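You operate a simulated robot arm through the tools that you are given. There is no shell and no other tool. Be economical: measure what you need, move in short steps, check, and stop when the job is done.

Carry out the task below with a simulated robot arm. There is one attempt and no reset: what you move stays moved.

JOB
Make lane 3 safe: stop it, isolate it, hang the red tag, try the start button.
Fine: in that order; the tag goes on that lane's peg; leave the other lanes.

It is judged by the outcome, as a careful person would: the job done as asked, and still so three seconds after it is handed in. It fails if anything else is knocked over, pushed out of place, dropped, spilled or broken.

ROBOT AND FRAMES
A 7-joint arm with a two-finger parallel gripper on a trunk, on a base that drives. Base frame: it is fixed to the floor where the robot stands at the start and does not move with it; the origin is under the middle of the robot, x ahead of it, y to its left, z up; the surface under the hand at the start is at about z = 700. Units: mm, rad, N and s.
With the tool pointing down near the work surface it reaches from about 100 to 680 mm from the robot's upright axis, wherever it stands. Its first joint turns from -2.007 to 2.007 rad. Places, roughly: blue tag [-500, -1500, 1500]; cabinet emergency stop button [-200, -900, 1200]; cabinet reset button [0, -700, 1300]; control off button [100, -600, 1300]; control on button [100, -500, 1300]; counter knob [0, -700, 1100]; horn off button [0, -800, 1300]; lamp test button [-100, -900, 1200]; lane one control box [600, 0, 1200]; lane three control box [300, -400, 1200]; lane three isolator switch [300, -400, 1000]; lane three peg [300, -400, 1000]; lane three start button [300, -300, 1300]; lane three stop button [300, -400, 1300]; lane two control box [500, -200, 1200]; main switch [100, -600, 1100]. Payload 3.91 kg.
The tool frame sits at the grasp point between the pads (the TCP): z along the fingers, y along the line on which they close. The tips reach 30 mm beyond it. Largest opening 110 mm; finger width 20, thickness 10; the body of the gripper, 48 by 112 mm, starts 55 mm behind the TCP.
Orientation is told as [roll, pitch, yaw] about the base's x, y, z axes, in that order, counted from this pose: with the fingers straight down and closing along the base's y, the tool's x points along the base's -x, its y along +y and its z along -z.

CONTROLS
- The arm moves only by the tool drive_tool. Its argument "rows" is a list of rows, each a list of 3 entries, a list of its own where there are three numbers: the shift along the tool's x, y, z in mm, then the turn, a rotation vector about the tool's x, y, z in rad, then the closure in counts, from 0 (fully open) to 255 (shut). In form: [[[x, y, z], [wx, wy, wz], gripper], ...]. A call has 1 to 20 rows; each row shifts and turns the commanded pose from where the row before left it, along the tool's axes as they then stand. A row lasts 0.2 s, in which the tool goes at most 50 mm and 0.15 rad; a call with a longer step from one row to the next is refused whole, and so is a gripper value outside its range. Where a pose cannot be reached the arm comes as near as it can. A force on the tool above 40 N (or 10 N above the force at the start of the call, whichever is more), or a blocked arm, ends the call early, and 0.2 s more pass. The fingers move at their own pace (about 108 mm/s each) and stop on an object; they squeeze with about 27 N. The grip force told is the motor's: it shows also when the fingers shut on nothing. Time passes only in rows, and 0.2 s behind the last, so rows that do not move let the fingers close. It gives the time, the measured TCP pose, the force on the tool (base axes), the opening and the grip force at its end, in the units of the frame above (readings bear some noise), with the torque about the TCP (base axes, N m) and any sound that the robot's microphone picked up.
- Cameras (640 x 400 px; columns grow to the right, rows downward): "scene" is now at [-5.3, 90.1, 1740.6]; the picture's right is [-0.75, -0.66, 0.00], its down [-0.44, 0.50, -0.74] and it looks along [0.49, -0.56, -0.67] (base axes); focal length 255 px, centre (320, 200). "wrist" rides on the gripper at [72, 17, -103] in the tool frame; the picture's right is [-0.23, 0.97, 0.00], its down [-0.76, -0.18, -0.62] and it looks along [-0.61, -0.14, 0.78] (tool axes); focal length 222 px, centre (320, 200). There is no depth. A picture from a camera that has moved, and an enlarged one, comes with that camera's place and axes in the base frame and with its lens.
- snapshot(camera): a new picture of that camera. The clock stands still meanwhile.
- raise_lower(by): slides the trunk up (or, below 0, down) by that many mm; the arm and the scene camera ride with it, the base frame stays. It gives what a move gives, with no picture.
- roll_base(legs): drives the robot by 1 to 6 legs, each [ahead, turn to the left] in mm and rad, along the robot's own axes; the way and the turn of a leg run together, so that a leg with both is an arc; at most 1500 mm and 3.142 rad a leg. The arm and the cameras ride along, it lands a little off, and it stops where it bumps. It gives what a move gives.
- head_to(pan, tilt): turns the head with the scene camera to pan (to the left, within 2.705 rad either way) and tilt (down, from -0.506 to 1.204), counted from straight ahead of the robot. It gives what a move gives.
- close_up(camera, box): a new picture of the part [left, top, right, bottom] of that camera's present view, enlarged. The clock stands still meanwhile.
- job_done(): hands the job in; it is judged then, once.

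Go step by step. Nothing tells you exact positions but the pictures and the camera data: compare them with the known pose of the tool, close in by small moves and look again before you grip or let go. The budget is 120 turns and 82 pictures, counting those below and the enlarged ones. Unless the task says otherwise, let go and move clear before handing in, and close with one line.

The tools are called after ">>>" by a JSON object that holds its "name" and its "arguments". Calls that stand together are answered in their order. drive_tool: Moves the arm, as the interface text tells. Its arguments: {"type":"object","properties":{"rows":{"type":"array"}},"required":["rows"]} The other tools are called the same way: raise_lower (by) slides the trunk up or down; roll_base (legs) drives the base; head_to (pan, tilt) turns the head that bears the scene camera; snapshot (camera) takes a picture; close_up (camera, box) takes an enlarged picture of a part of a camera's view; job_done () hands the job in.

At the start:

```text
t: 0.0
tool_pos: [329.2, -224.5, 1525.0]
orientation: [0.0, 0.0, 0.001]
ft_force: [0.6, -0.7, 0.4]
moment: [0.02, 0.0, -0.01]
grip_width: 109.7
finger_force: 0.2
trunk travel left (down, up): [-850.0, 140.0]
robot x, y, heading: [1.2, -0.2, -0.0]
head pan, tilt: [-0.85, 0.733]
```

scene: 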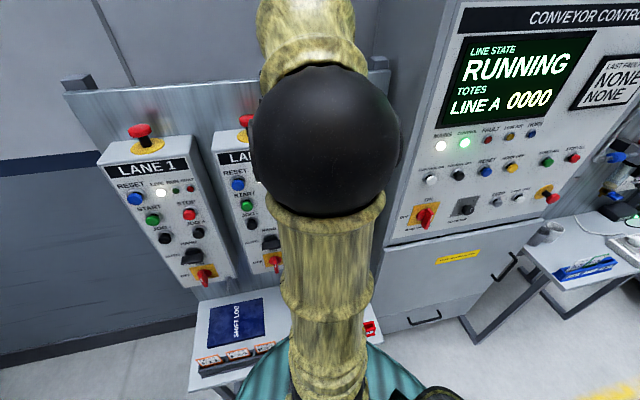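
wrist: 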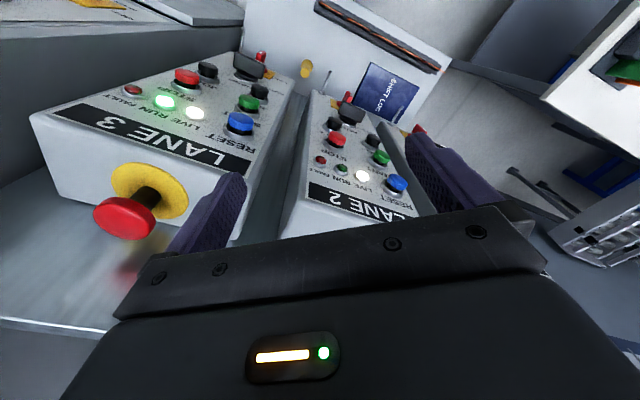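

The arm hides lane 3 from the scene camera, while the wrist camera sees its box well. I'll enlarge the wrist view and check the scene camera before moving.

>>> {"name": "close_up", "arguments": {"camera": "wrist", "box": [20, 30, 340, 230]}}

>>> {"name": "close_up", "arguments": {"camera": "scene", "box": [60, 80, 300, 400]}}

```text
2.00 times, centred on (180, 130) of wrist
camera zoom: at [256.2, -207.9, 1627.8], right [0.23, 0.97, 0.0], down [0.76, -0.18, 0.62], along [0.61, -0.14, -0.78], focal length 444 px, centre (600, 340)
```

zoom: 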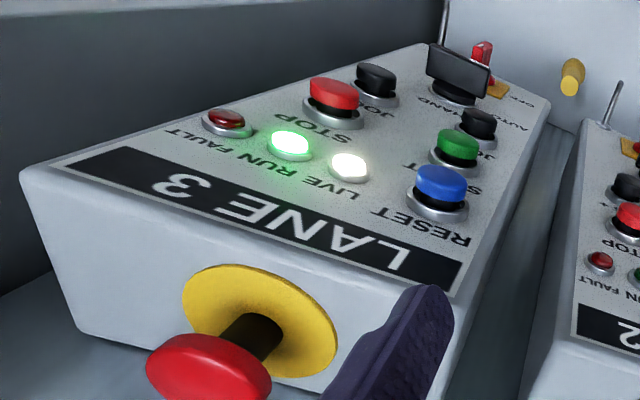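

```text
1.25 times, centred on (180, 240) of scene
camera zoom: at [-5.3, 90.1, 1740.6], right [-0.75, -0.66, 0.0], down [-0.44, 0.5, -0.74], along [0.49, -0.56, -0.67], focal length 319 px, centre (495, 150)
```

zoom: 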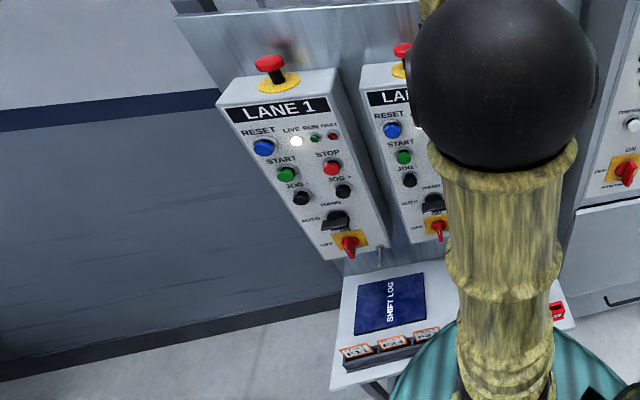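

The boxes face the robot diagonally. I'll swing the arm to the left to clear the scene view.

>>> {"name": "drive_tool", "arguments": {"rows": [[[10, 45, 0], [0, 0, 0], 0], [[10, 45, 0], [0, 0, 0], 0], [[10, 45, 0], [0, 0, 0], 0], [[0, 45, 0], [0, 0, 0], 0], [[0, 45, 0], [0, 0, 0], 0], [[0, 45, 0], [0, 0, 0], 0], [[0, 45, 0], [0, 0, 0], 0], [[0, 45, 0], [0, 0, 0], 0], [[0, 45, 0], [0, 0, 0], 0], [[0, 45, 0], [0, 0, 0], 0]]}}

>>> {"name": "snapshot", "arguments": {"camera": "scene"}}

```text
t: 2.2
tool_pos: [300.3, 225.9, 1523.3]
orientation: [-0.002, 0.0, 0.001]
ft_force: [-0.6, 0.1, 0.0]
moment: [-0.02, 0.03, 0.01]
grip_width: 109.8
finger_force: 0.0
trunk travel left (down, up): [-850.0, 140.0]
robot x, y, heading: [-0.9, 3.5, -0.001]
head pan, tilt: [-0.85, 0.733]
```

```text
77 pictures are left
camera scene: at [-3.7, 91.7, 1740.5], right [-0.75, -0.66, 0.0], down [-0.44, 0.5, -0.74], along [0.49, -0.56, -0.67], focal length 255 px, centre (320, 200)
```

scene: 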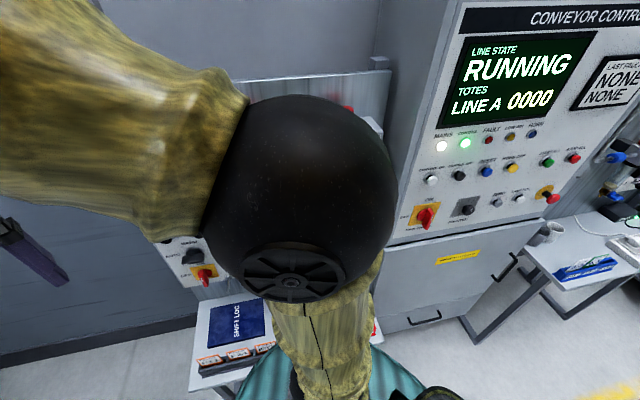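

The elbow still blocks the view, so I'll swing further left and back.

>>> {"name": "drive_tool", "arguments": {"rows": [[[30, 35, 0], [0, 0, 0.1], 0], [[35, 30, 0], [0, 0, -0.1], 0], [[35, 30, 0], [0, 0, -0.1], 0], [[35, 25, 0], [0, 0, -0.1], 0], [[40, 20, 0], [0, 0, -0.1], 0], [[40, 20, 0], [0, 0, -0.1], 0], [[40, 10, 0], [0, 0, -0.1], 0], [[40, 10, 0], [0, 0, -0.1], 0]]}}

>>> {"name": "snapshot", "arguments": {"camera": "scene"}}

```text
t: 4.2
tool_pos: [37.9, 370.2, 1486.1]
orientation: [-0.049, 0.136, 0.545]
ft_force: [0.3, -0.2, -0.3]
moment: [0.04, -0.02, -0.05]
grip_width: 110.2
finger_force: 0.0
trunk travel left (down, up): [-850.0, 140.0]
robot x, y, heading: [-0.3, -0.3, -0.002]
head pan, tilt: [-0.85, 0.733]
stopped in row 8: the arm was blocked; the commanded pose is now the measured one
```

```text
76 pictures are left
camera scene: at [4.2, 101.0, 1737.5], right [-0.63, -0.78, 0.0], down [-0.54, 0.44, -0.72], along [0.56, -0.45, -0.7], focal length 255 px, centre (320, 200)
```

scene: 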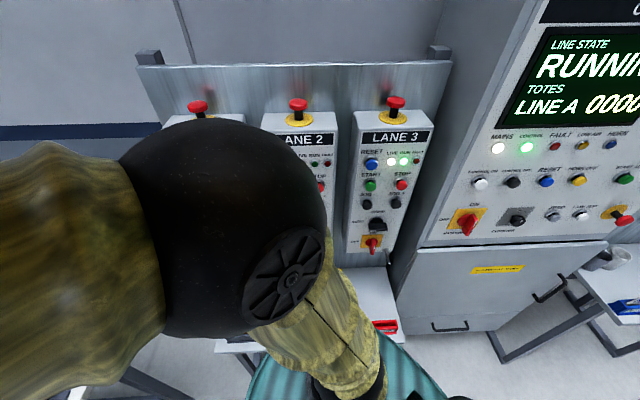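

The elbow nudged the head, but lane 3 is now visible. I'll enlarge it, then back off.

>>> {"name": "close_up", "arguments": {"camera": "scene", "box": [330, 80, 460, 280]}}

>>> {"name": "close_up", "arguments": {"camera": "scene", "box": [320, 220, 448, 350]}}

>>> {"name": "drive_tool", "arguments": {"rows": [[[-30, 0, 0], [0, 0, 0], 0], [[-30, 0, 0], [0, 0, 0], 0]]}}

```text
2.00 times, centred on (395, 180) of scene
camera zoom: at [4.2, 101.0, 1737.5], right [-0.63, -0.78, 0.0], down [-0.54, 0.44, -0.72], along [0.56, -0.45, -0.7], focal length 510 px, centre (170, 240)
```

zoom: 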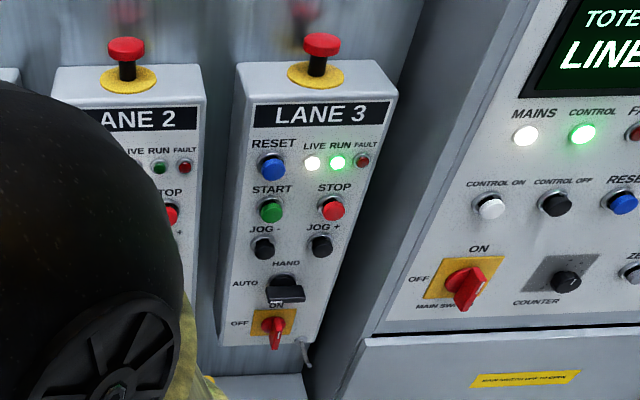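

```text
3.08 times, centred on (384, 285) of scene
camera zoom: at [4.2, 101.0, 1737.5], right [-0.63, -0.78, 0.0], down [-0.54, 0.44, -0.72], along [0.56, -0.45, -0.7], focal length 785 px, centre (123, -62)
```

zoom: 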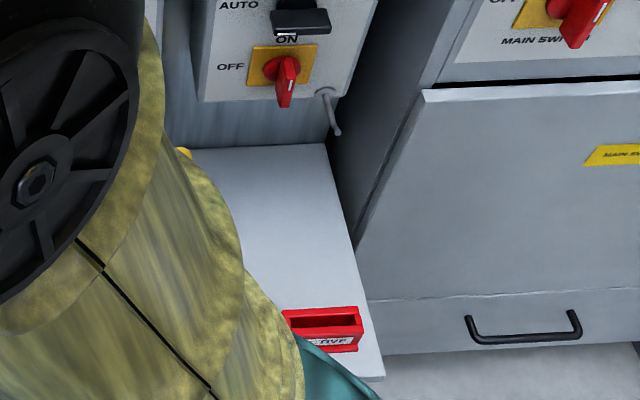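

```text
t: 4.8
tool_pos: [83.7, 401.7, 1477.2]
orientation: [-0.045, 0.129, 0.558]
ft_force: [-1.2, 1.0, 0.1]
moment: [-0.01, 0.02, -0.03]
grip_width: 109.9
finger_force: 0.0
trunk travel left (down, up): [-850.0, 140.0]
robot x, y, heading: [-0.9, 0.7, 0.001]
head pan, tilt: [-0.85, 0.733]
```

Lane 3's peg looks like the metal rod at the box's lower right. I still need to find the red tag, so I'll look around.

>>> {"name": "head_to", "arguments": {"pan": -1.0, "tilt": 1.1}}

>>> {"name": "snapshot", "arguments": {"camera": "scene"}}

>>> {"name": "head_to", "arguments": {"pan": -1.9, "tilt": 0.5}}

>>> {"name": "snapshot", "arguments": {"camera": "scene"}}

```text
t: 5.6
tool_pos: [84.3, 400.9, 1477.5]
orientation: [-0.046, 0.128, 0.555]
ft_force: [0.1, -0.2, 0.4]
moment: [0.01, -0.02, 0.01]
grip_width: 109.9
finger_force: 0.1
trunk travel left (down, up): [-850.0, 140.0]
robot x, y, heading: [2.1, 1.0, -0.0]
head pan, tilt: [-1.0, 1.1]
```

```text
73 pictures are left
camera scene: at [-26.1, 100.2, 1713.4], right [-0.84, -0.54, 0.0], down [-0.48, 0.75, -0.45], along [0.25, -0.38, -0.89], focal length 255 px, centre (320, 200)
```

scene: 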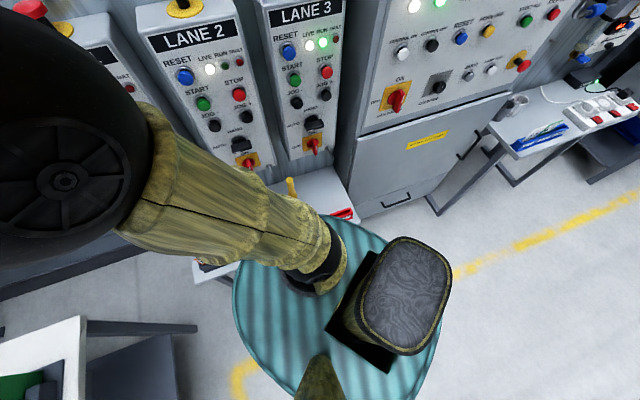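

```text
t: 6.8
tool_pos: [82.7, 401.0, 1477.4]
orientation: [-0.046, 0.128, 0.554]
ft_force: [-0.9, 0.1, -0.6]
moment: [0.01, 0.0, 0.02]
grip_width: 109.9
finger_force: 0.1
trunk travel left (down, up): [-850.0, 140.0]
robot x, y, heading: [2.0, -1.6, -0.002]
head pan, tilt: [-1.901, 0.499]
```

```text
72 pictures are left
camera scene: at [-89.8, 67.0, 1761.1], right [-0.95, 0.32, 0.0], down [0.15, 0.45, -0.88], along [-0.28, -0.83, -0.48], focal length 255 px, centre (320, 200)
```

scene: 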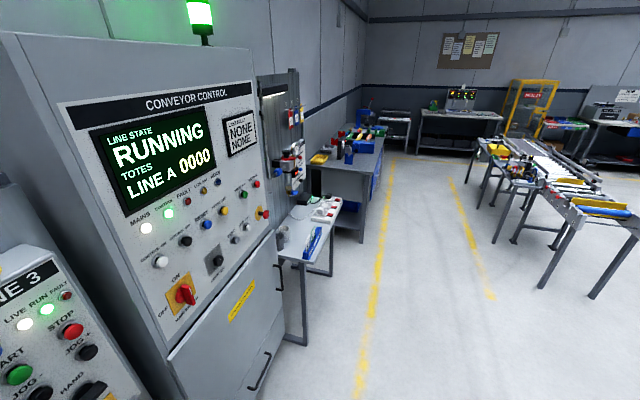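

There is a tag board beyond the cabinet, near the stated blue tag position. I'll enlarge it.

>>> {"name": "close_up", "arguments": {"camera": "scene", "box": [235, 60, 345, 260]}}

>>> {"name": "close_up", "arguments": {"camera": "scene", "box": [265, 90, 315, 200]}}

```text
2.00 times, centred on (290, 160) of scene
camera zoom: at [-89.8, 67.0, 1761.1], right [-0.95, 0.32, 0.0], down [0.15, 0.45, -0.88], along [-0.28, -0.83, -0.48], focal length 510 px, centre (380, 280)
```

zoom: 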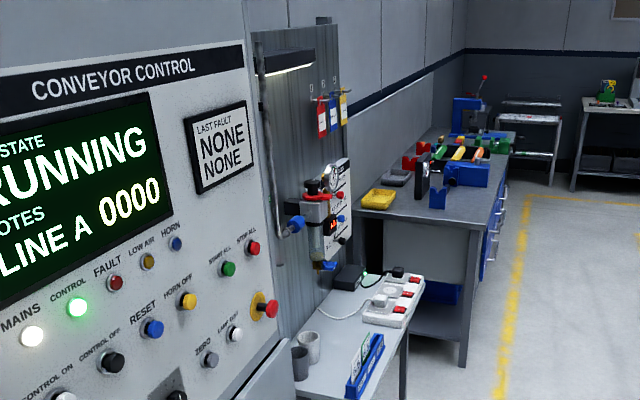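

```text
3.64 times, centred on (290, 145) of scene
camera zoom: at [-89.8, 67.0, 1761.1], right [-0.95, 0.32, 0.0], down [0.15, 0.45, -0.88], along [-0.28, -0.83, -0.48], focal length 928 px, centre (429, 400)
```

zoom: 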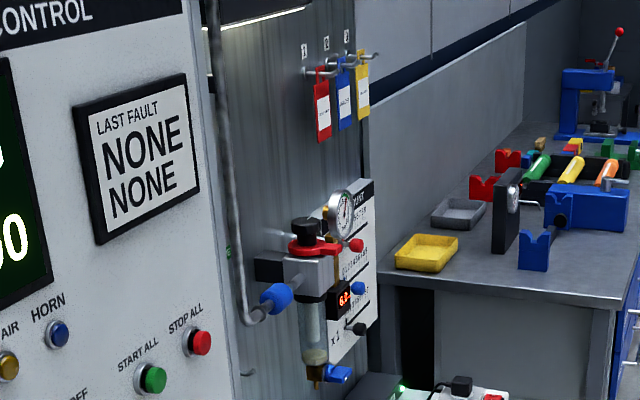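

The red tag hangs on the leftmost peg of that tag board. From the two views I put STOP at about (271,-394,1291), START at (321,-327,1291) and the isolator at (288,-353,1022), on a vertical face looking along (-0.8,0.6). I'll turn the base to face it.

>>> {"name": "roll_base", "arguments": {"legs": [[0, -0.64]]}}

>>> {"name": "head_to", "arguments": {"pan": -0.3, "tilt": 0.75}}

>>> {"name": "snapshot", "arguments": {"camera": "scene"}}

>>> {"name": "snapshot", "arguments": {"camera": "wrist"}}

```text
t: 9.7
tool_pos: [308.4, 268.9, 1477.2]
orientation: [-0.047, 0.128, -0.098]
ft_force: [-0.4, -0.7, 0.6]
moment: [-0.02, 0.01, -0.02]
grip_width: 110.0
finger_force: 0.2
trunk travel left (down, up): [-850.0, 140.0]
robot x, y, heading: [1.9, -0.9, -0.656]
head pan, tilt: [-1.901, 0.499]
```

```text
t: 11.3
tool_pos: [308.8, 269.3, 1477.6]
orientation: [-0.044, 0.13, -0.098]
ft_force: [-0.2, 0.2, -0.3]
moment: [0.01, 0.01, 0.0]
grip_width: 109.8
finger_force: 0.1
trunk travel left (down, up): [-850.0, 140.0]
robot x, y, heading: [2.9, 0.2, -0.654]
head pan, tilt: [-0.3, 0.75]
```

```text
69 pictures are left
camera scene: at [92.8, 90.4, 1739.2], right [-0.82, -0.58, 0.0], down [-0.39, 0.56, -0.73], along [0.42, -0.6, -0.68], focal length 255 px, centre (320, 200)
```

scene: 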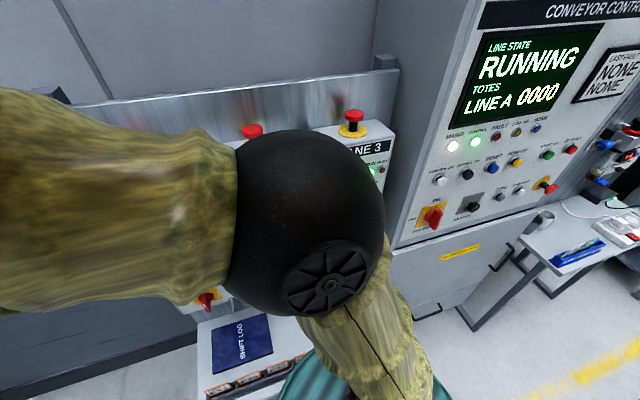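

```text
68 pictures are left
camera wrist: at [252.2, 295.4, 1588.3], right [0.31, 0.95, -0.07], down [0.82, -0.23, 0.53], along [0.48, -0.22, -0.85], focal length 222 px, centre (320, 200)
```

wrist: 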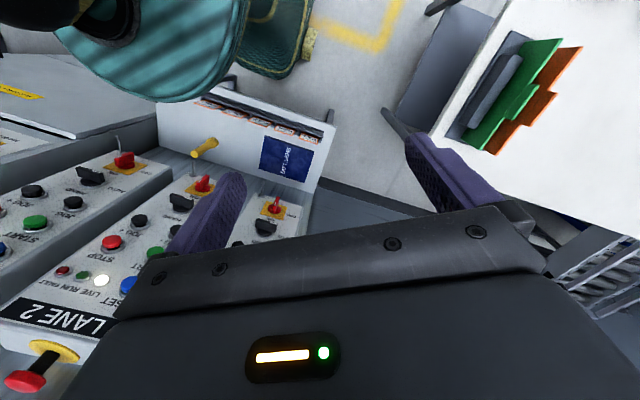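

I want some working distance, so I'll check behind the robot before backing away from the panel.

>>> {"name": "head_to", "arguments": {"pan": -2.7, "tilt": 0.8}}

>>> {"name": "snapshot", "arguments": {"camera": "scene"}}

```text
t: 13.6
tool_pos: [308.4, 269.2, 1477.5]
orientation: [-0.048, 0.129, -0.098]
ft_force: [-0.2, -1.3, 0.6]
moment: [-0.01, -0.03, 0.01]
grip_width: 110.2
finger_force: 0.1
trunk travel left (down, up): [-850.0, 140.0]
robot x, y, heading: [-1.8, 1.0, -0.649]
head pan, tilt: [-2.7, 0.799]
```

```text
67 pictures are left
camera scene: at [-34.1, 174.9, 1735.2], right [0.21, 0.98, 0.0], down [0.7, -0.15, -0.7], along [-0.68, 0.15, -0.72], focal length 255 px, centre (320, 200)
```

scene: 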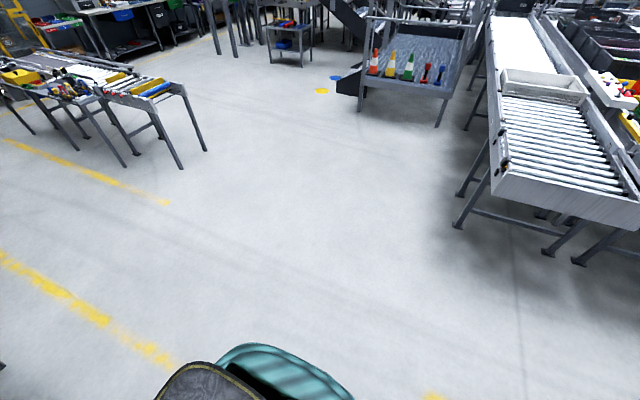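

There is clear floor behind. I'll back off 130 mm, square up the yaw, then swing the hand in front of the box at a safe height.

>>> {"name": "roll_base", "arguments": {"legs": [[-130, 0]]}}

>>> {"name": "drive_tool", "arguments": {"rows": [[[0, 0, 0], [0.01, -0.03, 0.139], 0], [[0, 0, 0], [0.01, -0.03, 0.139], 0], [[0, 0, 0], [0.01, -0.03, 0.139], 0], [[0, 0, 0], [0.01, -0.03, 0.139], 0], [[-22, -40, 0], [0, 0, 0], 0], [[-22, -40, 0], [0, 0, 0], 0], [[-22, -40, 0], [0, 0, 0], 0], [[-22, -40, 0], [0, 0, 0], 0], [[-22, -40, 0], [0, 0, 0], 0], [[-22, -40, 0], [0, 0, 0], 0], [[-22, -40, 0], [0, 0, 0], 255], [[-22, -40, 0], [0, 0, 0], 255], [[-22, -40, 0], [0, 0, 0], 255], [[-10, -40, 0], [0, 0, 0], 255]]}}

```text
t: 14.9
tool_pos: [204.0, 347.8, 1478.3]
orientation: [-0.044, 0.129, -0.094]
ft_force: [-0.4, 1.8, -0.4]
moment: [-0.03, 0.0, 0.02]
grip_width: 110.1
finger_force: 0.1
trunk travel left (down, up): [-850.0, 140.0]
robot x, y, heading: [-102.4, 77.4, -0.652]
head pan, tilt: [-2.7, 0.799]
```

```text
t: 17.9
tool_pos: [135.2, -91.9, 1531.5]
orientation: [-0.111, -0.039, -0.639]
ft_force: [-0.1, 0.3, -0.7]
moment: [0.02, -0.01, -0.01]
grip_width: 0.0
finger_force: 27.2
trunk travel left (down, up): [-850.0, 140.0]
robot x, y, heading: [-100.3, 76.8, -0.649]
head pan, tilt: [-2.7, 0.799]
```

Now I'll pitch the hand up to horizontal, facing the panel.

>>> {"name": "drive_tool", "arguments": {"rows": [[[0, 0, 0], [-0.11, 0, 0], 255], [[0, 0, 0], [0, -0.139, 0], 255], [[0, 0, 0], [0, -0.139, 0], 255], [[0, 0, 0], [0, -0.139, 0], 255], [[0, 0, 0], [0, -0.139, 0], 255], [[0, 0, 0], [0, -0.139, 0], 255], [[0, 0, 0], [0, -0.139, 0], 255], [[0, 0, 0], [0, -0.139, 0], 255], [[0, 0, 0], [0, -0.139, 0], 255], [[0, 0, 0], [0, -0.139, 0], 255], [[0, 0, 0], [0, -0.139, 0], 255], [[0, 0, 0], [0, -0.139, 0], 255]]}}

>>> {"name": "snapshot", "arguments": {"camera": "wrist"}}

```text
t: 20.5
tool_pos: [292.9, -150.2, 1419.4]
orientation: [0.015, -1.166, -0.641]
ft_force: [0.8, 0.0, 0.2]
moment: [0.04, -0.03, 0.0]
grip_width: 0.0
finger_force: 27.0
out of reach, approached as far as the arm can: row 2, 3, 4, 5, 6, 7, 8, 9, 10, 11
trunk travel left (down, up): [-850.0, 140.0]
robot x, y, heading: [-103.3, 77.7, -0.651]
head pan, tilt: [-2.7, 0.799]
```

```text
66 pictures are left
camera wrist: at [202.1, -64.8, 1394.1], right [0.64, 0.74, 0.22], down [-0.33, 0.01, 0.94], along [0.69, -0.68, 0.25], focal length 222 px, centre (320, 200)
```

wrist: 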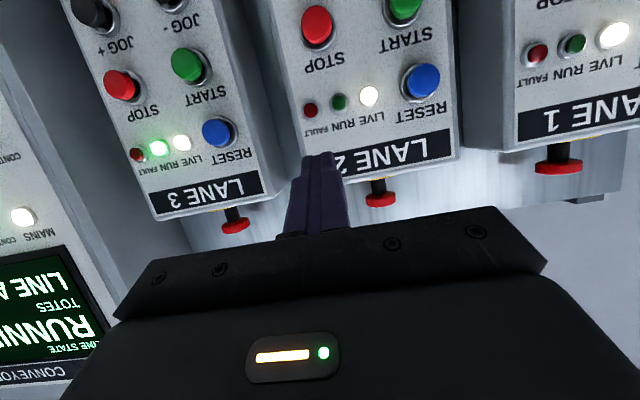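

The hand stopped at about 1.17 rad pitch. I'll slide it right and down, toward lane 3, and see whether it levels out.

>>> {"name": "drive_tool", "arguments": {"rows": [[[30, -40, 0], [0, 0, 0], 255], [[30, -40, 0], [0, 0, 0], 255], [[30, -40, 0], [0, 0, 0], 255], [[30, -40, 0], [0, 0, 0], 255]]}}

```text
t: 21.5
tool_pos: [185.6, -287.2, 1341.2]
orientation: [0.021, -1.162, -0.643]
ft_force: [-0.4, -0.1, 0.7]
moment: [0.04, -0.01, 0.03]
grip_width: 0.0
finger_force: 26.4
out of reach, approached as far as the arm can: row 2, 3, 4
trunk travel left (down, up): [-850.0, 140.0]
robot x, y, heading: [-104.4, 80.4, -0.649]
head pan, tilt: [-2.7, 0.799]
```

The wrist is flexed near its limit because the shoulder sits high. I'll lower the trunk so the forearm comes up level.

>>> {"name": "raise_lower", "arguments": {"by": -250}}

>>> {"name": "drive_tool", "arguments": {"rows": [[[-40, 0, 0], [0, 0, 0], 255], [[-40, 0, 0], [0, 0, 0], 255], [[-40, 0, 0], [0, 0, 0], 255], [[-40, 0, 0], [0, 0, 0], 255]]}}

```text
t: 24.1
tool_pos: [183.8, -285.4, 1092.2]
orientation: [0.02, -1.163, -0.642]
ft_force: [0.0, -0.6, 0.2]
moment: [0.0, 0.01, 0.02]
grip_width: 0.1
finger_force: 27.1
trunk travel left (down, up): [-600.0, 390.0]
robot x, y, heading: [-104.9, 73.9, -0.65]
head pan, tilt: [-2.7, 0.799]
```

```text
t: 25.1
tool_pos: [235.9, -323.5, 1238.3]
orientation: [0.015, -1.166, -0.642]
ft_force: [-0.7, -0.1, 0.2]
moment: [0.0, 0.0, 0.0]
grip_width: 0.2
finger_force: 27.2
trunk travel left (down, up): [-600.0, 390.0]
robot x, y, heading: [-101.8, 77.0, -0.653]
head pan, tilt: [-2.7, 0.799]
```

That is reachable now. I'll pull back a little and finish levelling the hand.

>>> {"name": "drive_tool", "arguments": {"rows": [[[0, 0, -40], [0, 0, 0], 255], [[0, 0, -40], [0, -0.135, 0], 255], [[0, 0, 0], [0, -0.135, 0], 255], [[0, 0, 0], [0, -0.135, 0], 255]]}}

>>> {"name": "snapshot", "arguments": {"camera": "wrist"}}

```text
t: 26.1
tool_pos: [176.3, -285.6, 1266.2]
orientation: [1.451, -1.564, -2.078]
ft_force: [-0.5, 0.4, 0.0]
moment: [-0.03, 0.0, 0.05]
grip_width: 0.0
finger_force: 26.9
out of reach, approached as far as the arm can: row 2
trunk travel left (down, up): [-600.0, 390.0]
robot x, y, heading: [-101.6, 78.6, -0.651]
head pan, tilt: [-2.7, 0.799]
```

```text
65 pictures are left
camera wrist: at [102.7, -210.0, 1193.7], right [0.57, 0.79, 0.23], down [-0.61, 0.22, 0.76], along [0.55, -0.58, 0.61], focal length 222 px, centre (320, 200)
```

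wrist: 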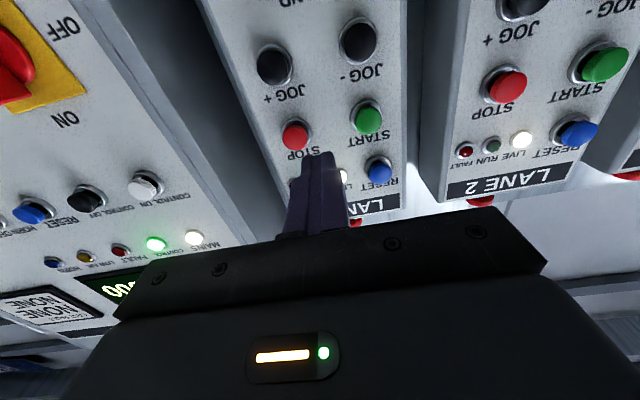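

The hand is level and aimed along (0.807,-0.589,0). STOP is about 141 mm ahead, 33 mm right and 21 mm up from the TCP, so I'll align and approach short of it.

>>> {"name": "drive_tool", "arguments": {"rows": [[[-21, -32.6, 0], [0, 0, 0], 255], [[0, 0, 40], [0, 0, 0], 255], [[0, 0, 40], [0, 0, 0], 255], [[0, 0, 0], [0, 0, 0], 255]]}}

>>> {"name": "snapshot", "arguments": {"camera": "wrist"}}

```text
t: 27.1
tool_pos: [222.9, -358.3, 1289.4]
orientation: [1.419, -1.565, -2.042]
ft_force: [0.5, -0.4, -0.5]
moment: [-0.02, 0.02, 0.04]
grip_width: 0.1
finger_force: 27.3
trunk travel left (down, up): [-600.0, 390.0]
robot x, y, heading: [-103.6, 78.7, -0.653]
head pan, tilt: [-2.7, 0.799]
```

```text
64 pictures are left
camera wrist: at [148.3, -282.7, 1217.7], right [0.57, 0.79, 0.23], down [-0.61, 0.22, 0.76], along [0.55, -0.58, 0.6], focal length 222 px, centre (320, 200)
```

wrist: 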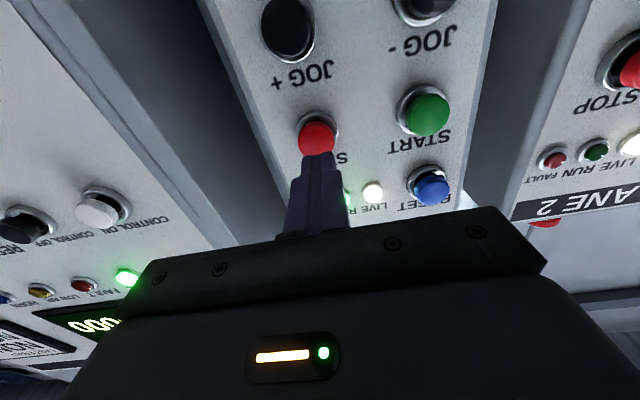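

Aligned within a few millimetres. I'll correct slightly and press in small steps, watching force and sound.

>>> {"name": "drive_tool", "arguments": {"rows": [[[3, -2, 15], [0, 0, 0], 255], [[0, 0, 10], [0, 0, 0], 255], [[0, 0, 5], [0, 0, 0], 255], [[0, 0, 3], [0, 0, 0], 255], [[0, 0, 3], [0, 0, 0], 255], [[0, 0, 3], [0, 0, 0], 255]]}}

>>> {"name": "snapshot", "arguments": {"camera": "wrist"}}

```text
t: 28.5
tool_pos: [253.3, -380.3, 1285.3]
orientation: [1.37, -1.563, -1.996]
ft_force: [-4.0, -0.3, -1.0]
moment: [0.03, -0.04, -0.09]
grip_width: 0.0
finger_force: 26.6
trunk travel left (down, up): [-600.0, 390.0]
robot x, y, heading: [-104.0, 82.1, -0.649]
head pan, tilt: [-2.7, 0.799]
heard: click
```

```text
63 pictures are left
camera wrist: at [179.5, -306.0, 1214.2], right [0.57, 0.79, 0.23], down [-0.61, 0.22, 0.76], along [0.55, -0.58, 0.6], focal length 222 px, centre (320, 200)
```

wrist: 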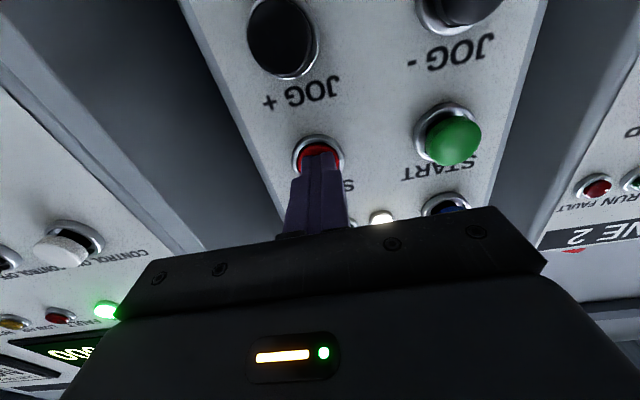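

A click, and the button is in. I'll retract and check the RUN lamp.

>>> {"name": "drive_tool", "arguments": {"rows": [[[0, 0, -20], [0, 0, 0], 255], [[0, 0, -40], [0, 0, 0], 255], [[40, 0, -20], [0, 0, 0], 255], [[45, 0, 0], [0, 0, 0], 255], [[45, 0, 0], [0, 0, 0], 255]]}}

>>> {"name": "snapshot", "arguments": {"camera": "wrist"}}

>>> {"name": "head_to", "arguments": {"pan": -0.3, "tilt": 0.6}}

>>> {"name": "snapshot", "arguments": {"camera": "scene"}}

```text
t: 29.7
tool_pos: [190.2, -331.7, 1156.4]
orientation: [1.324, -1.564, -1.948]
ft_force: [1.0, -1.4, 0.2]
moment: [0.02, 0.0, 0.01]
grip_width: 0.0
finger_force: 26.7
trunk travel left (down, up): [-600.0, 390.0]
robot x, y, heading: [-100.0, 76.2, -0.65]
head pan, tilt: [-2.7, 0.799]
```

```text
62 pictures are left
camera wrist: at [115.5, -257.2, 1084.2], right [0.57, 0.79, 0.23], down [-0.61, 0.22, 0.76], along [0.55, -0.58, 0.6], focal length 222 px, centre (320, 200)
```

wrist: 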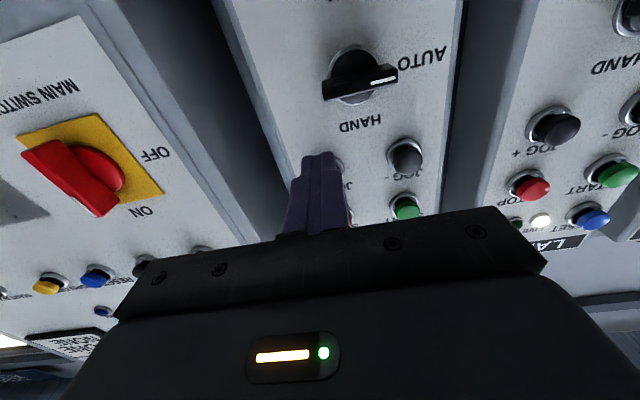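

```text
t: 31.9
tool_pos: [189.2, -330.8, 1157.5]
orientation: [1.331, -1.562, -1.954]
ft_force: [-0.3, 0.4, -0.6]
moment: [-0.01, 0.0, 0.01]
grip_width: 0.1
finger_force: 26.8
trunk travel left (down, up): [-600.0, 390.0]
robot x, y, heading: [-102.9, 74.7, -0.651]
head pan, tilt: [-0.3, 0.6]
```

```text
61 pictures are left
camera scene: at [-5.9, 163.6, 1502.0], right [-0.81, -0.58, 0.0], down [-0.33, 0.46, -0.82], along [0.48, -0.67, -0.57], focal length 255 px, centre (320, 200)
```

scene: 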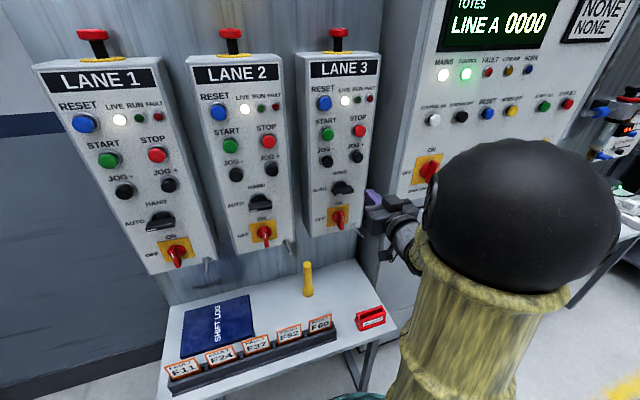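

Lane 3's RUN lamp is out and LIVE is still lit. Now I'll look closely at the isolator and peg.

>>> {"name": "close_up", "arguments": {"camera": "scene", "box": [290, 170, 390, 250]}}

>>> {"name": "close_up", "arguments": {"camera": "scene", "box": [270, 240, 400, 340]}}

```text
5.00 times, centred on (340, 210) of scene
camera zoom: at [-5.9, 163.6, 1502.0], right [-0.81, -0.58, 0.0], down [-0.33, 0.46, -0.82], along [0.48, -0.67, -0.57], focal length 1276 px, centre (220, 150)
```

zoom: 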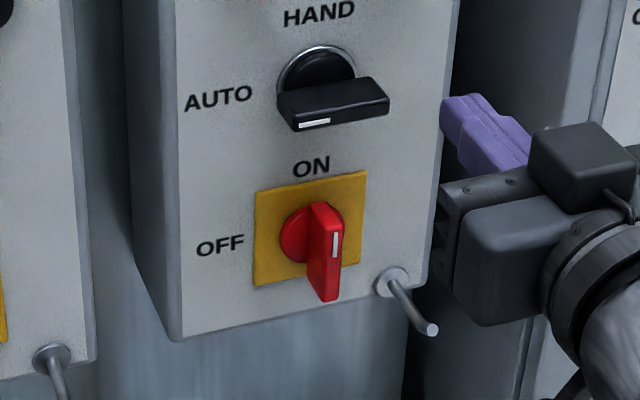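

```text
4.00 times, centred on (335, 290) of scene
camera zoom: at [-5.9, 163.6, 1502.0], right [-0.81, -0.58, 0.0], down [-0.33, 0.46, -0.82], along [0.48, -0.67, -0.57], focal length 1021 px, centre (260, -160)
```

zoom: 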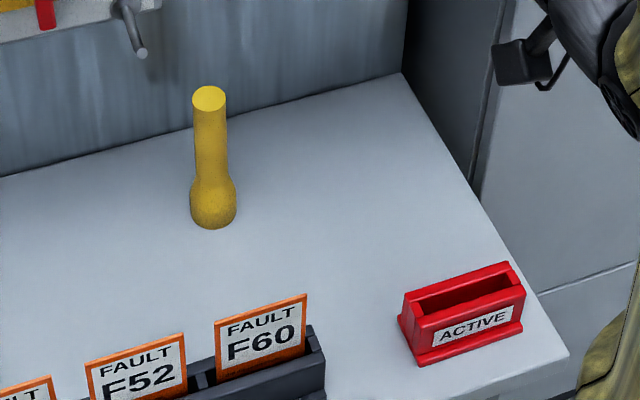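

The peg is a straight rod at the lower right, sticking out about 60 mm. The isolator blade is centred 39 mm to the left of and 141 mm below the hand. I'll move there, standing off, with the fingers half open.

>>> {"name": "drive_tool", "arguments": {"rows": [[[35, 10, 0], [0, 0, 0], 130], [[35, 10, 0], [0, 0, 0], 130], [[35, 10, 0], [0, 0, 0], 130], [[36, 9, 0], [0, 0, 0], 130], [[0, 0, 0], [0, 0, 0], 130]]}}

>>> {"name": "snapshot", "arguments": {"camera": "wrist"}}

>>> {"name": "snapshot", "arguments": {"camera": "scene"}}

```text
t: 33.1
tool_pos: [228.9, -336.0, 1019.3]
orientation: [1.371, -1.563, -1.994]
ft_force: [0.6, 0.2, -0.5]
moment: [0.02, 0.01, -0.01]
grip_width: 53.6
finger_force: 0.1
out of reach, approached as far as the arm can: row 2, 3, 4
trunk travel left (down, up): [-600.0, 390.0]
robot x, y, heading: [-102.3, 79.1, -0.648]
head pan, tilt: [-0.3, 0.6]
```

```text
58 pictures are left
camera wrist: at [154.3, -261.4, 946.7], right [0.57, 0.79, 0.23], down [-0.61, 0.21, 0.76], along [0.55, -0.58, 0.6], focal length 222 px, centre (320, 200)
```

wrist: 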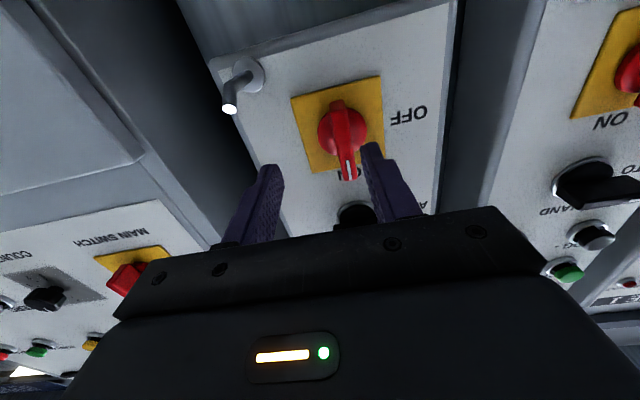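

```text
57 pictures are left
camera scene: at [-5.9, 163.6, 1502.0], right [-0.81, -0.58, 0.0], down [-0.33, 0.46, -0.82], along [0.48, -0.67, -0.57], focal length 255 px, centre (320, 200)
```

scene: 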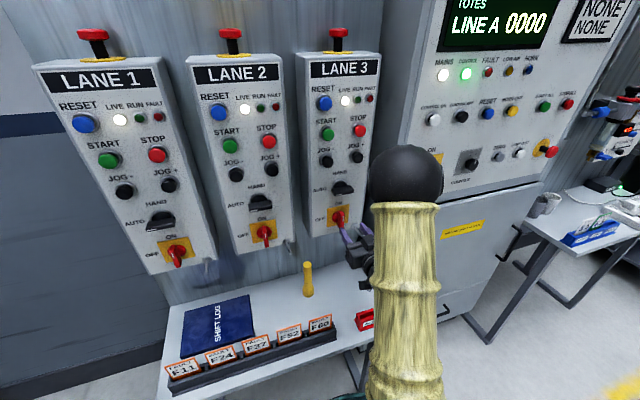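

The arm couldn't hold the standoff but it's close: about 19 mm more left is needed. I'll shift left first and look again.

>>> {"name": "drive_tool", "arguments": {"rows": [[[3, 19, 5], [0, 0, 0], 130], [[0, 0, 0], [0, 0, 0], 130]]}}

>>> {"name": "snapshot", "arguments": {"camera": "wrist"}}

```text
t: 33.7
tool_pos: [244.8, -327.2, 1016.6]
orientation: [1.295, -1.564, -1.92]
ft_force: [0.1, -0.6, 0.5]
moment: [0.0, -0.01, 0.0]
grip_width: 54.1
finger_force: 0.0
out of reach, approached as far as the arm can: row 1
trunk travel left (down, up): [-600.0, 390.0]
robot x, y, heading: [-102.4, 79.6, -0.652]
head pan, tilt: [-0.3, 0.6]
```

```text
56 pictures are left
camera wrist: at [171.0, -253.2, 944.7], right [0.57, 0.79, 0.23], down [-0.61, 0.21, 0.76], along [0.55, -0.58, 0.6], focal length 222 px, centre (320, 200)
```

wrist: 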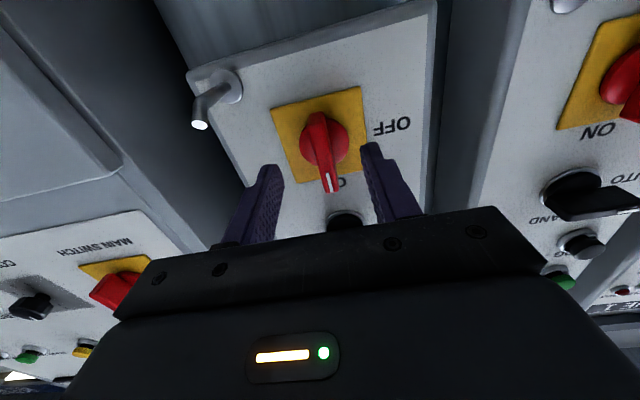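

This is the arm's inner limit, so I'll back the base another 100 mm to gain room for the wrist turn.

>>> {"name": "roll_base", "arguments": {"legs": [[-100, 0]]}}

>>> {"name": "drive_tool", "arguments": {"rows": [[[0, 0, 30], [0, 0, 0], 130], [[0, 0, 30], [0, 0, 0], 130], [[0, 0, 20], [0, 0, 0], 130], [[0, 0, 0], [0, 0, 0], 130]]}}

>>> {"name": "snapshot", "arguments": {"camera": "wrist"}}

```text
t: 35.0
tool_pos: [162.9, -266.4, 1017.6]
orientation: [1.398, -1.563, -2.022]
ft_force: [0.0, 0.4, 0.2]
moment: [0.0, 0.01, 0.01]
grip_width: 54.0
finger_force: 0.1
trunk travel left (down, up): [-600.0, 390.0]
robot x, y, heading: [-185.6, 144.6, -0.651]
head pan, tilt: [-0.3, 0.6]
```

```text
t: 36.0
tool_pos: [228.0, -312.6, 1018.9]
orientation: [1.358, -1.562, -1.983]
ft_force: [0.4, 0.5, -0.4]
moment: [-0.01, 0.01, 0.04]
grip_width: 54.0
finger_force: 0.2
trunk travel left (down, up): [-600.0, 390.0]
robot x, y, heading: [-180.4, 135.5, -0.649]
head pan, tilt: [-0.3, 0.6]
```

```text
55 pictures are left
camera wrist: at [154.1, -238.2, 945.1], right [0.57, 0.79, 0.23], down [-0.61, 0.21, 0.76], along [0.55, -0.58, 0.6], focal length 222 px, centre (320, 200)
```

wrist: 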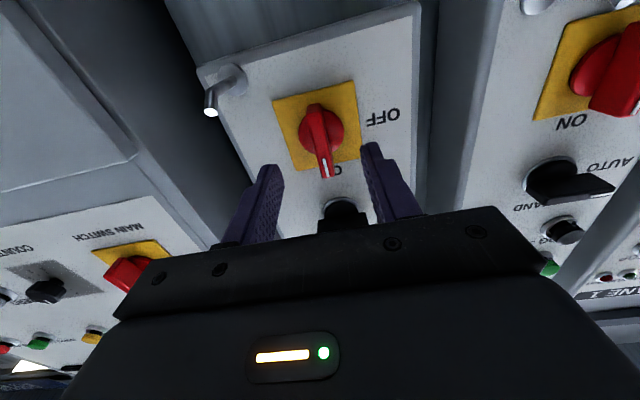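

Aligned with the blade. I'll advance 55 mm so the fingertips straddle it, and look before gripping.

>>> {"name": "drive_tool", "arguments": {"rows": [[[0, 1, 30], [0, 0, 0], 130], [[0, 0, 15], [0, 0, 0], 130], [[0, 0, 10], [0, 0, 0], 130], [[0, 0, 0], [0, 0, 0], 130]]}}

>>> {"name": "snapshot", "arguments": {"camera": "wrist"}}

>>> {"name": "close_up", "arguments": {"camera": "scene", "box": [300, 130, 428, 210]}}

```text
t: 37.0
tool_pos: [274.4, -343.9, 1016.9]
orientation: [1.342, -1.565, -1.965]
ft_force: [-0.7, -0.1, 0.4]
moment: [-0.05, -0.01, 0.03]
grip_width: 53.9
finger_force: 0.1
trunk travel left (down, up): [-600.0, 390.0]
robot x, y, heading: [-183.2, 142.2, -0.654]
head pan, tilt: [-0.3, 0.6]
```

```text
54 pictures are left
camera wrist: at [199.2, -269.3, 944.2], right [0.57, 0.79, 0.23], down [-0.61, 0.21, 0.76], along [0.55, -0.58, 0.6], focal length 222 px, centre (320, 200)
```

wrist: 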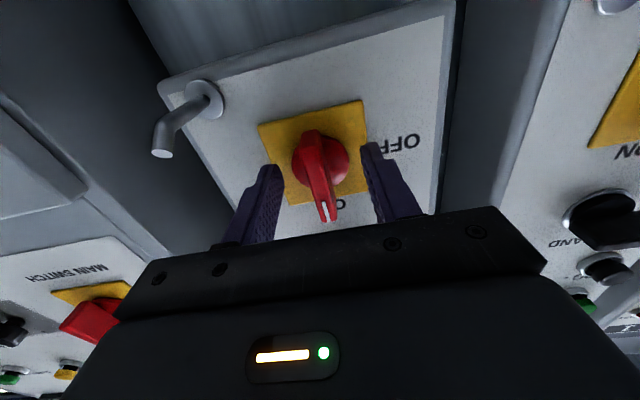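

```text
5.00 times, centred on (364, 170) of scene
camera zoom: at [-87.1, 225.5, 1502.0], right [-0.81, -0.58, 0.0], down [-0.33, 0.46, -0.82], along [0.48, -0.67, -0.57], focal length 1276 px, centre (100, 350)
```

zoom: 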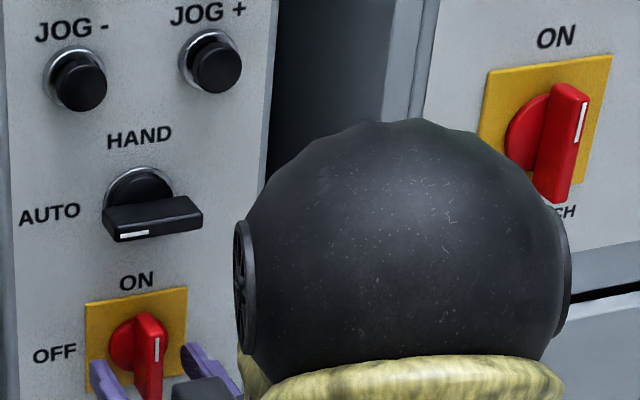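

The fingers straddle the blade. I'll close on it.

>>> {"name": "drive_tool", "arguments": {"rows": [[[0, 0, 0], [0, 0, 0], 255], [[0, 0, 0], [0, 0, 0], 255], [[0, 0, 0], [0, 0, 0], 255]]}}

>>> {"name": "snapshot", "arguments": {"camera": "wrist"}}

```text
t: 37.8
tool_pos: [272.7, -345.2, 1016.1]
orientation: [1.338, -1.562, -1.965]
ft_force: [-1.0, -4.4, 1.2]
moment: [-0.11, 0.27, -0.17]
grip_width: 11.8
finger_force: 45.0
trunk travel left (down, up): [-600.0, 390.0]
robot x, y, heading: [-183.0, 140.2, -0.652]
head pan, tilt: [-0.3, 0.6]
```

```text
52 pictures are left
camera wrist: at [198.5, -270.0, 944.2], right [0.57, 0.79, 0.23], down [-0.61, 0.22, 0.76], along [0.55, -0.58, 0.6], focal length 222 px, centre (320, 200)
```

wrist: 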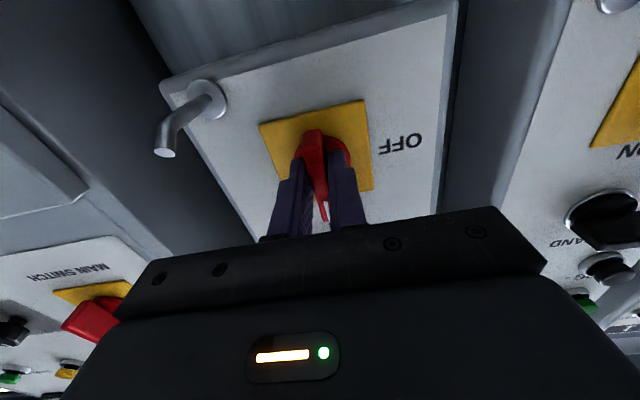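

The blade is gripped at 12 mm thickness. I'll turn it counter-clockwise toward OFF, starting with a few rows.

>>> {"name": "drive_tool", "arguments": {"rows": [[[0, 0, 0], [0, 0, -0.12], 255], [[0, 0, 0], [0, 0, -0.12], 255], [[0, 0, 0], [0, 0, -0.12], 255], [[0, 0, 0], [0, 0, -0.12], 255]]}}

```text
t: 38.8
tool_pos: [270.4, -346.2, 1017.3]
orientation: [-1.564, -1.096, 0.934]
ft_force: [-10.2, -12.1, -3.5]
moment: [0.28, 0.27, -0.34]
grip_width: 12.0
finger_force: 44.8
trunk travel left (down, up): [-600.0, 390.0]
robot x, y, heading: [-182.8, 141.5, -0.65]
head pan, tilt: [-0.3, 0.6]
```

It is turning. The side force is about 16 N, so I'll ease 2 mm to the right and continue.

>>> {"name": "drive_tool", "arguments": {"rows": [[[1, -1.8, 0], [0, 0, -0.12], 255], [[0, 0, 0], [0, 0, -0.12], 255], [[0, 0, 0], [0, 0, -0.12], 255], [[0, 0, 0], [0, 0, -0.12], 255]]}}

>>> {"name": "snapshot", "arguments": {"camera": "wrist"}}

```text
t: 39.8
tool_pos: [269.9, -349.4, 1018.8]
orientation: [-1.574, -0.617, 0.944]
ft_force: [-12.6, -14.3, 8.3]
moment: [0.54, 0.65, -1.01]
grip_width: 12.0
finger_force: 45.3
trunk travel left (down, up): [-600.0, 390.0]
robot x, y, heading: [-183.8, 137.1, -0.656]
head pan, tilt: [-0.3, 0.6]
```

```text
51 pictures are left
camera wrist: at [156.7, -327.9, 962.9], right [0.44, 0.61, -0.66], down [-0.2, 0.79, 0.58], along [0.87, -0.12, 0.47], focal length 222 px, centre (320, 200)
```

wrist: 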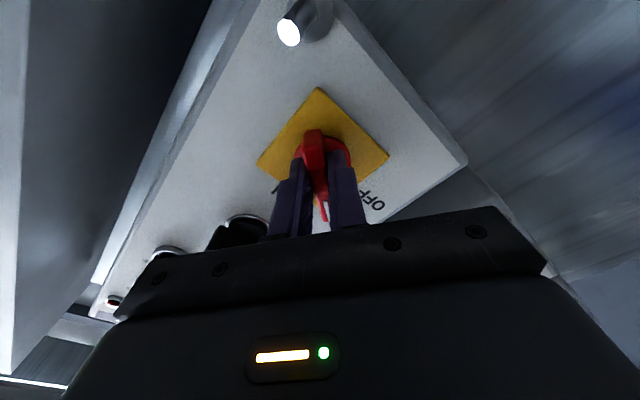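

About 55° turned. I'll ease right and up slightly and finish the quarter turn.

>>> {"name": "drive_tool", "arguments": {"rows": [[[1.4, -2.3, 0], [0, 0, -0.12], 255], [[0, 0, 0], [0, 0, -0.12], 255], [[0, 0, 0], [0, 0, -0.12], 255], [[0, 0, 0], [0, 0, -0.12], 255], [[0, 0, 0], [0, 0, -0.12], 255]]}}

>>> {"name": "snapshot", "arguments": {"camera": "wrist"}}

```text
t: 41.1
tool_pos: [269.1, -348.8, 1022.7]
orientation: [-1.582, -0.013, 0.942]
ft_force: [-4.7, -0.5, 8.5]
moment: [0.55, 0.74, -0.13]
grip_width: 12.1
finger_force: 44.9
trunk travel left (down, up): [-600.0, 390.0]
robot x, y, heading: [-181.6, 141.9, -0.65]
head pan, tilt: [-0.3, 0.6]
stopped in row 5: the force on the tool passed its limit at 41 N (the readings are from after the stop); the commanded pose is now the measured one
```

```text
50 pictures are left
camera wrist: at [142.8, -347.3, 1003.1], right [0.15, 0.19, -0.97], down [-0.06, 0.98, 0.18], along [0.99, 0.03, 0.16], focal length 222 px, centre (320, 200)
```

wrist: 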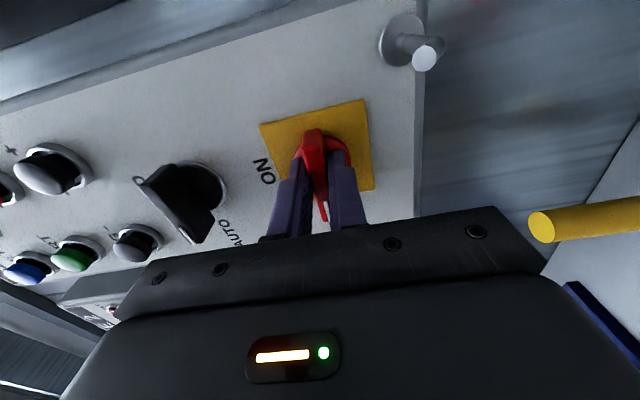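

The handle is at 90°, up against its stop. I'll release, retract and check.

>>> {"name": "drive_tool", "arguments": {"rows": [[[0, 0, 0], [0, 0, 0], 150], [[0, 0, 0], [0, 0, 0], 150], [[0, 0, -30], [0, 0, 0], 150], [[0, 0, -30], [0, 0, 0], 150], [[0, 0, -40], [0, 0, 0], 150], [[0, 0, 0], [0, 0, 0], 150]]}}

>>> {"name": "snapshot", "arguments": {"camera": "wrist"}}

>>> {"name": "close_up", "arguments": {"camera": "scene", "box": [260, 40, 420, 260]}}

```text
t: 42.5
tool_pos: [192.0, -292.4, 1021.2]
orientation: [-1.578, -0.015, 0.946]
ft_force: [0.3, -0.2, 0.5]
moment: [0.02, -0.01, 0.01]
grip_width: 45.1
finger_force: 0.1
trunk travel left (down, up): [-600.0, 390.0]
robot x, y, heading: [-182.8, 141.1, -0.656]
head pan, tilt: [-0.3, 0.6]
```

```text
49 pictures are left
camera wrist: at [64.6, -290.9, 1003.7], right [0.15, 0.19, -0.97], down [-0.06, 0.98, 0.18], along [0.99, 0.03, 0.16], focal length 222 px, centre (320, 200)
```

wrist: 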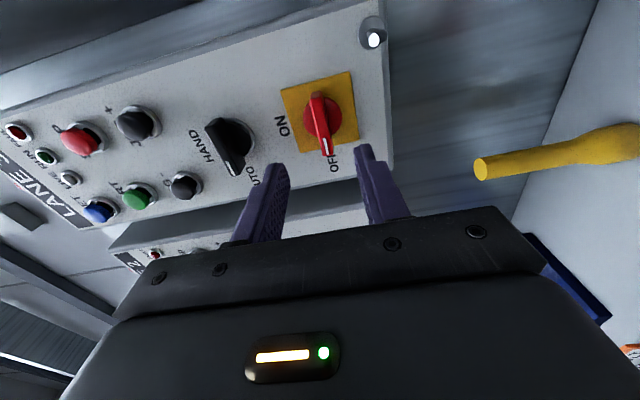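

```text
1.82 times, centred on (340, 150) of scene
camera zoom: at [-87.2, 225.3, 1502.0], right [-0.81, -0.58, 0.0], down [-0.33, 0.46, -0.82], along [0.48, -0.67, -0.57], focal length 464 px, centre (284, 291)
```

zoom: 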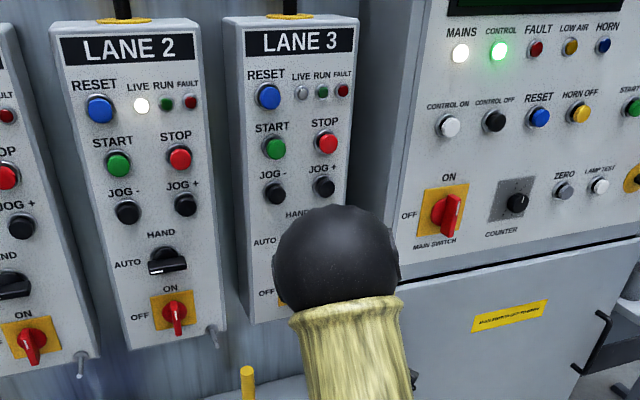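

Lane 3's LIVE lamp is now dark, so it is stopped and isolated. Next I'll fetch the red tag: turn right, drive along the cabinets, then turn back to face the tag board.

>>> {"name": "roll_base", "arguments": {"legs": [[0, -1.571], [1250, 0]]}}

>>> {"name": "head_to", "arguments": {"pan": 1.2, "tilt": 0.3}}

>>> {"name": "snapshot", "arguments": {"camera": "scene"}}

```text
t: 55.5
tool_pos: [-1389.3, -1210.6, 1022.0]
orientation: [-1.578, -0.017, -0.633]
ft_force: [0.0, -0.1, 0.2]
moment: [-0.01, -0.03, 0.0]
grip_width: 45.1
finger_force: 0.1
trunk travel left (down, up): [-600.0, 390.0]
robot x, y, heading: [-953.4, -840.2, -2.232]
head pan, tilt: [-0.3, 0.6]
```

```text
t: 57.1
tool_pos: [-1388.9, -1211.2, 1022.9]
orientation: [-1.579, -0.014, -0.632]
ft_force: [-0.7, 1.1, -0.2]
moment: [-0.03, 0.01, 0.02]
grip_width: 45.2
finger_force: 0.0
trunk travel left (down, up): [-600.0, 390.0]
robot x, y, heading: [-952.6, -836.8, -2.23]
head pan, tilt: [1.201, 0.3]
```

```text
47 pictures are left
camera scene: at [-749.3, -965.2, 1529.5], right [-0.86, -0.52, 0.0], down [-0.15, 0.25, -0.96], along [0.49, -0.82, -0.3], focal length 255 px, centre (320, 200)
```

scene: 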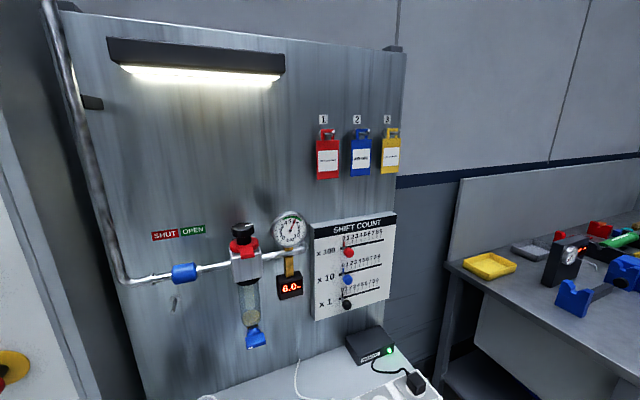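

>>> {"name": "close_up", "arguments": {"camera": "scene", "box": [300, 105, 412, 190]}}

>>> {"name": "snapshot", "arguments": {"camera": "wrist"}}

```text
4.71 times, centred on (356, 148) of scene
camera zoom: at [-749.3, -965.2, 1529.5], right [-0.86, -0.52, 0.0], down [-0.15, 0.25, -0.96], along [0.49, -0.82, -0.3], focal length 1201 px, centre (151, 447)
```

zoom: 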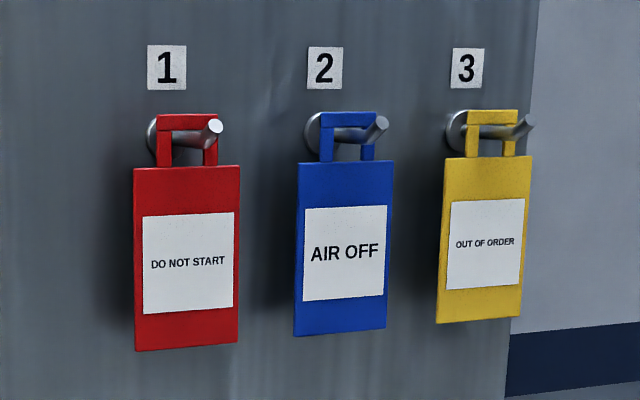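

```text
45 pictures are left
camera wrist: at [-1386.6, -1085.2, 1003.7], right [0.19, -0.15, -0.97], down [0.98, 0.06, 0.18], along [0.03, -0.99, 0.16], focal length 222 px, centre (320, 200)
```

wrist: 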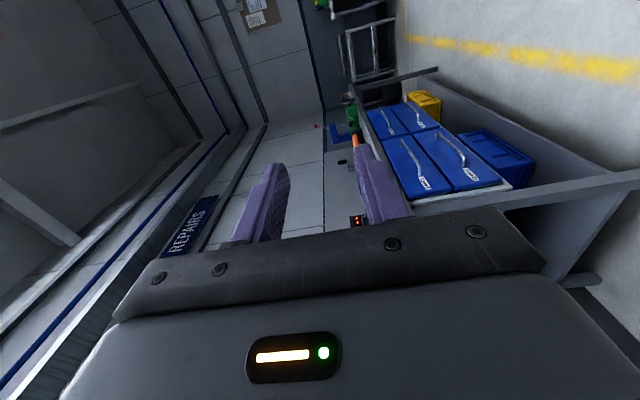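

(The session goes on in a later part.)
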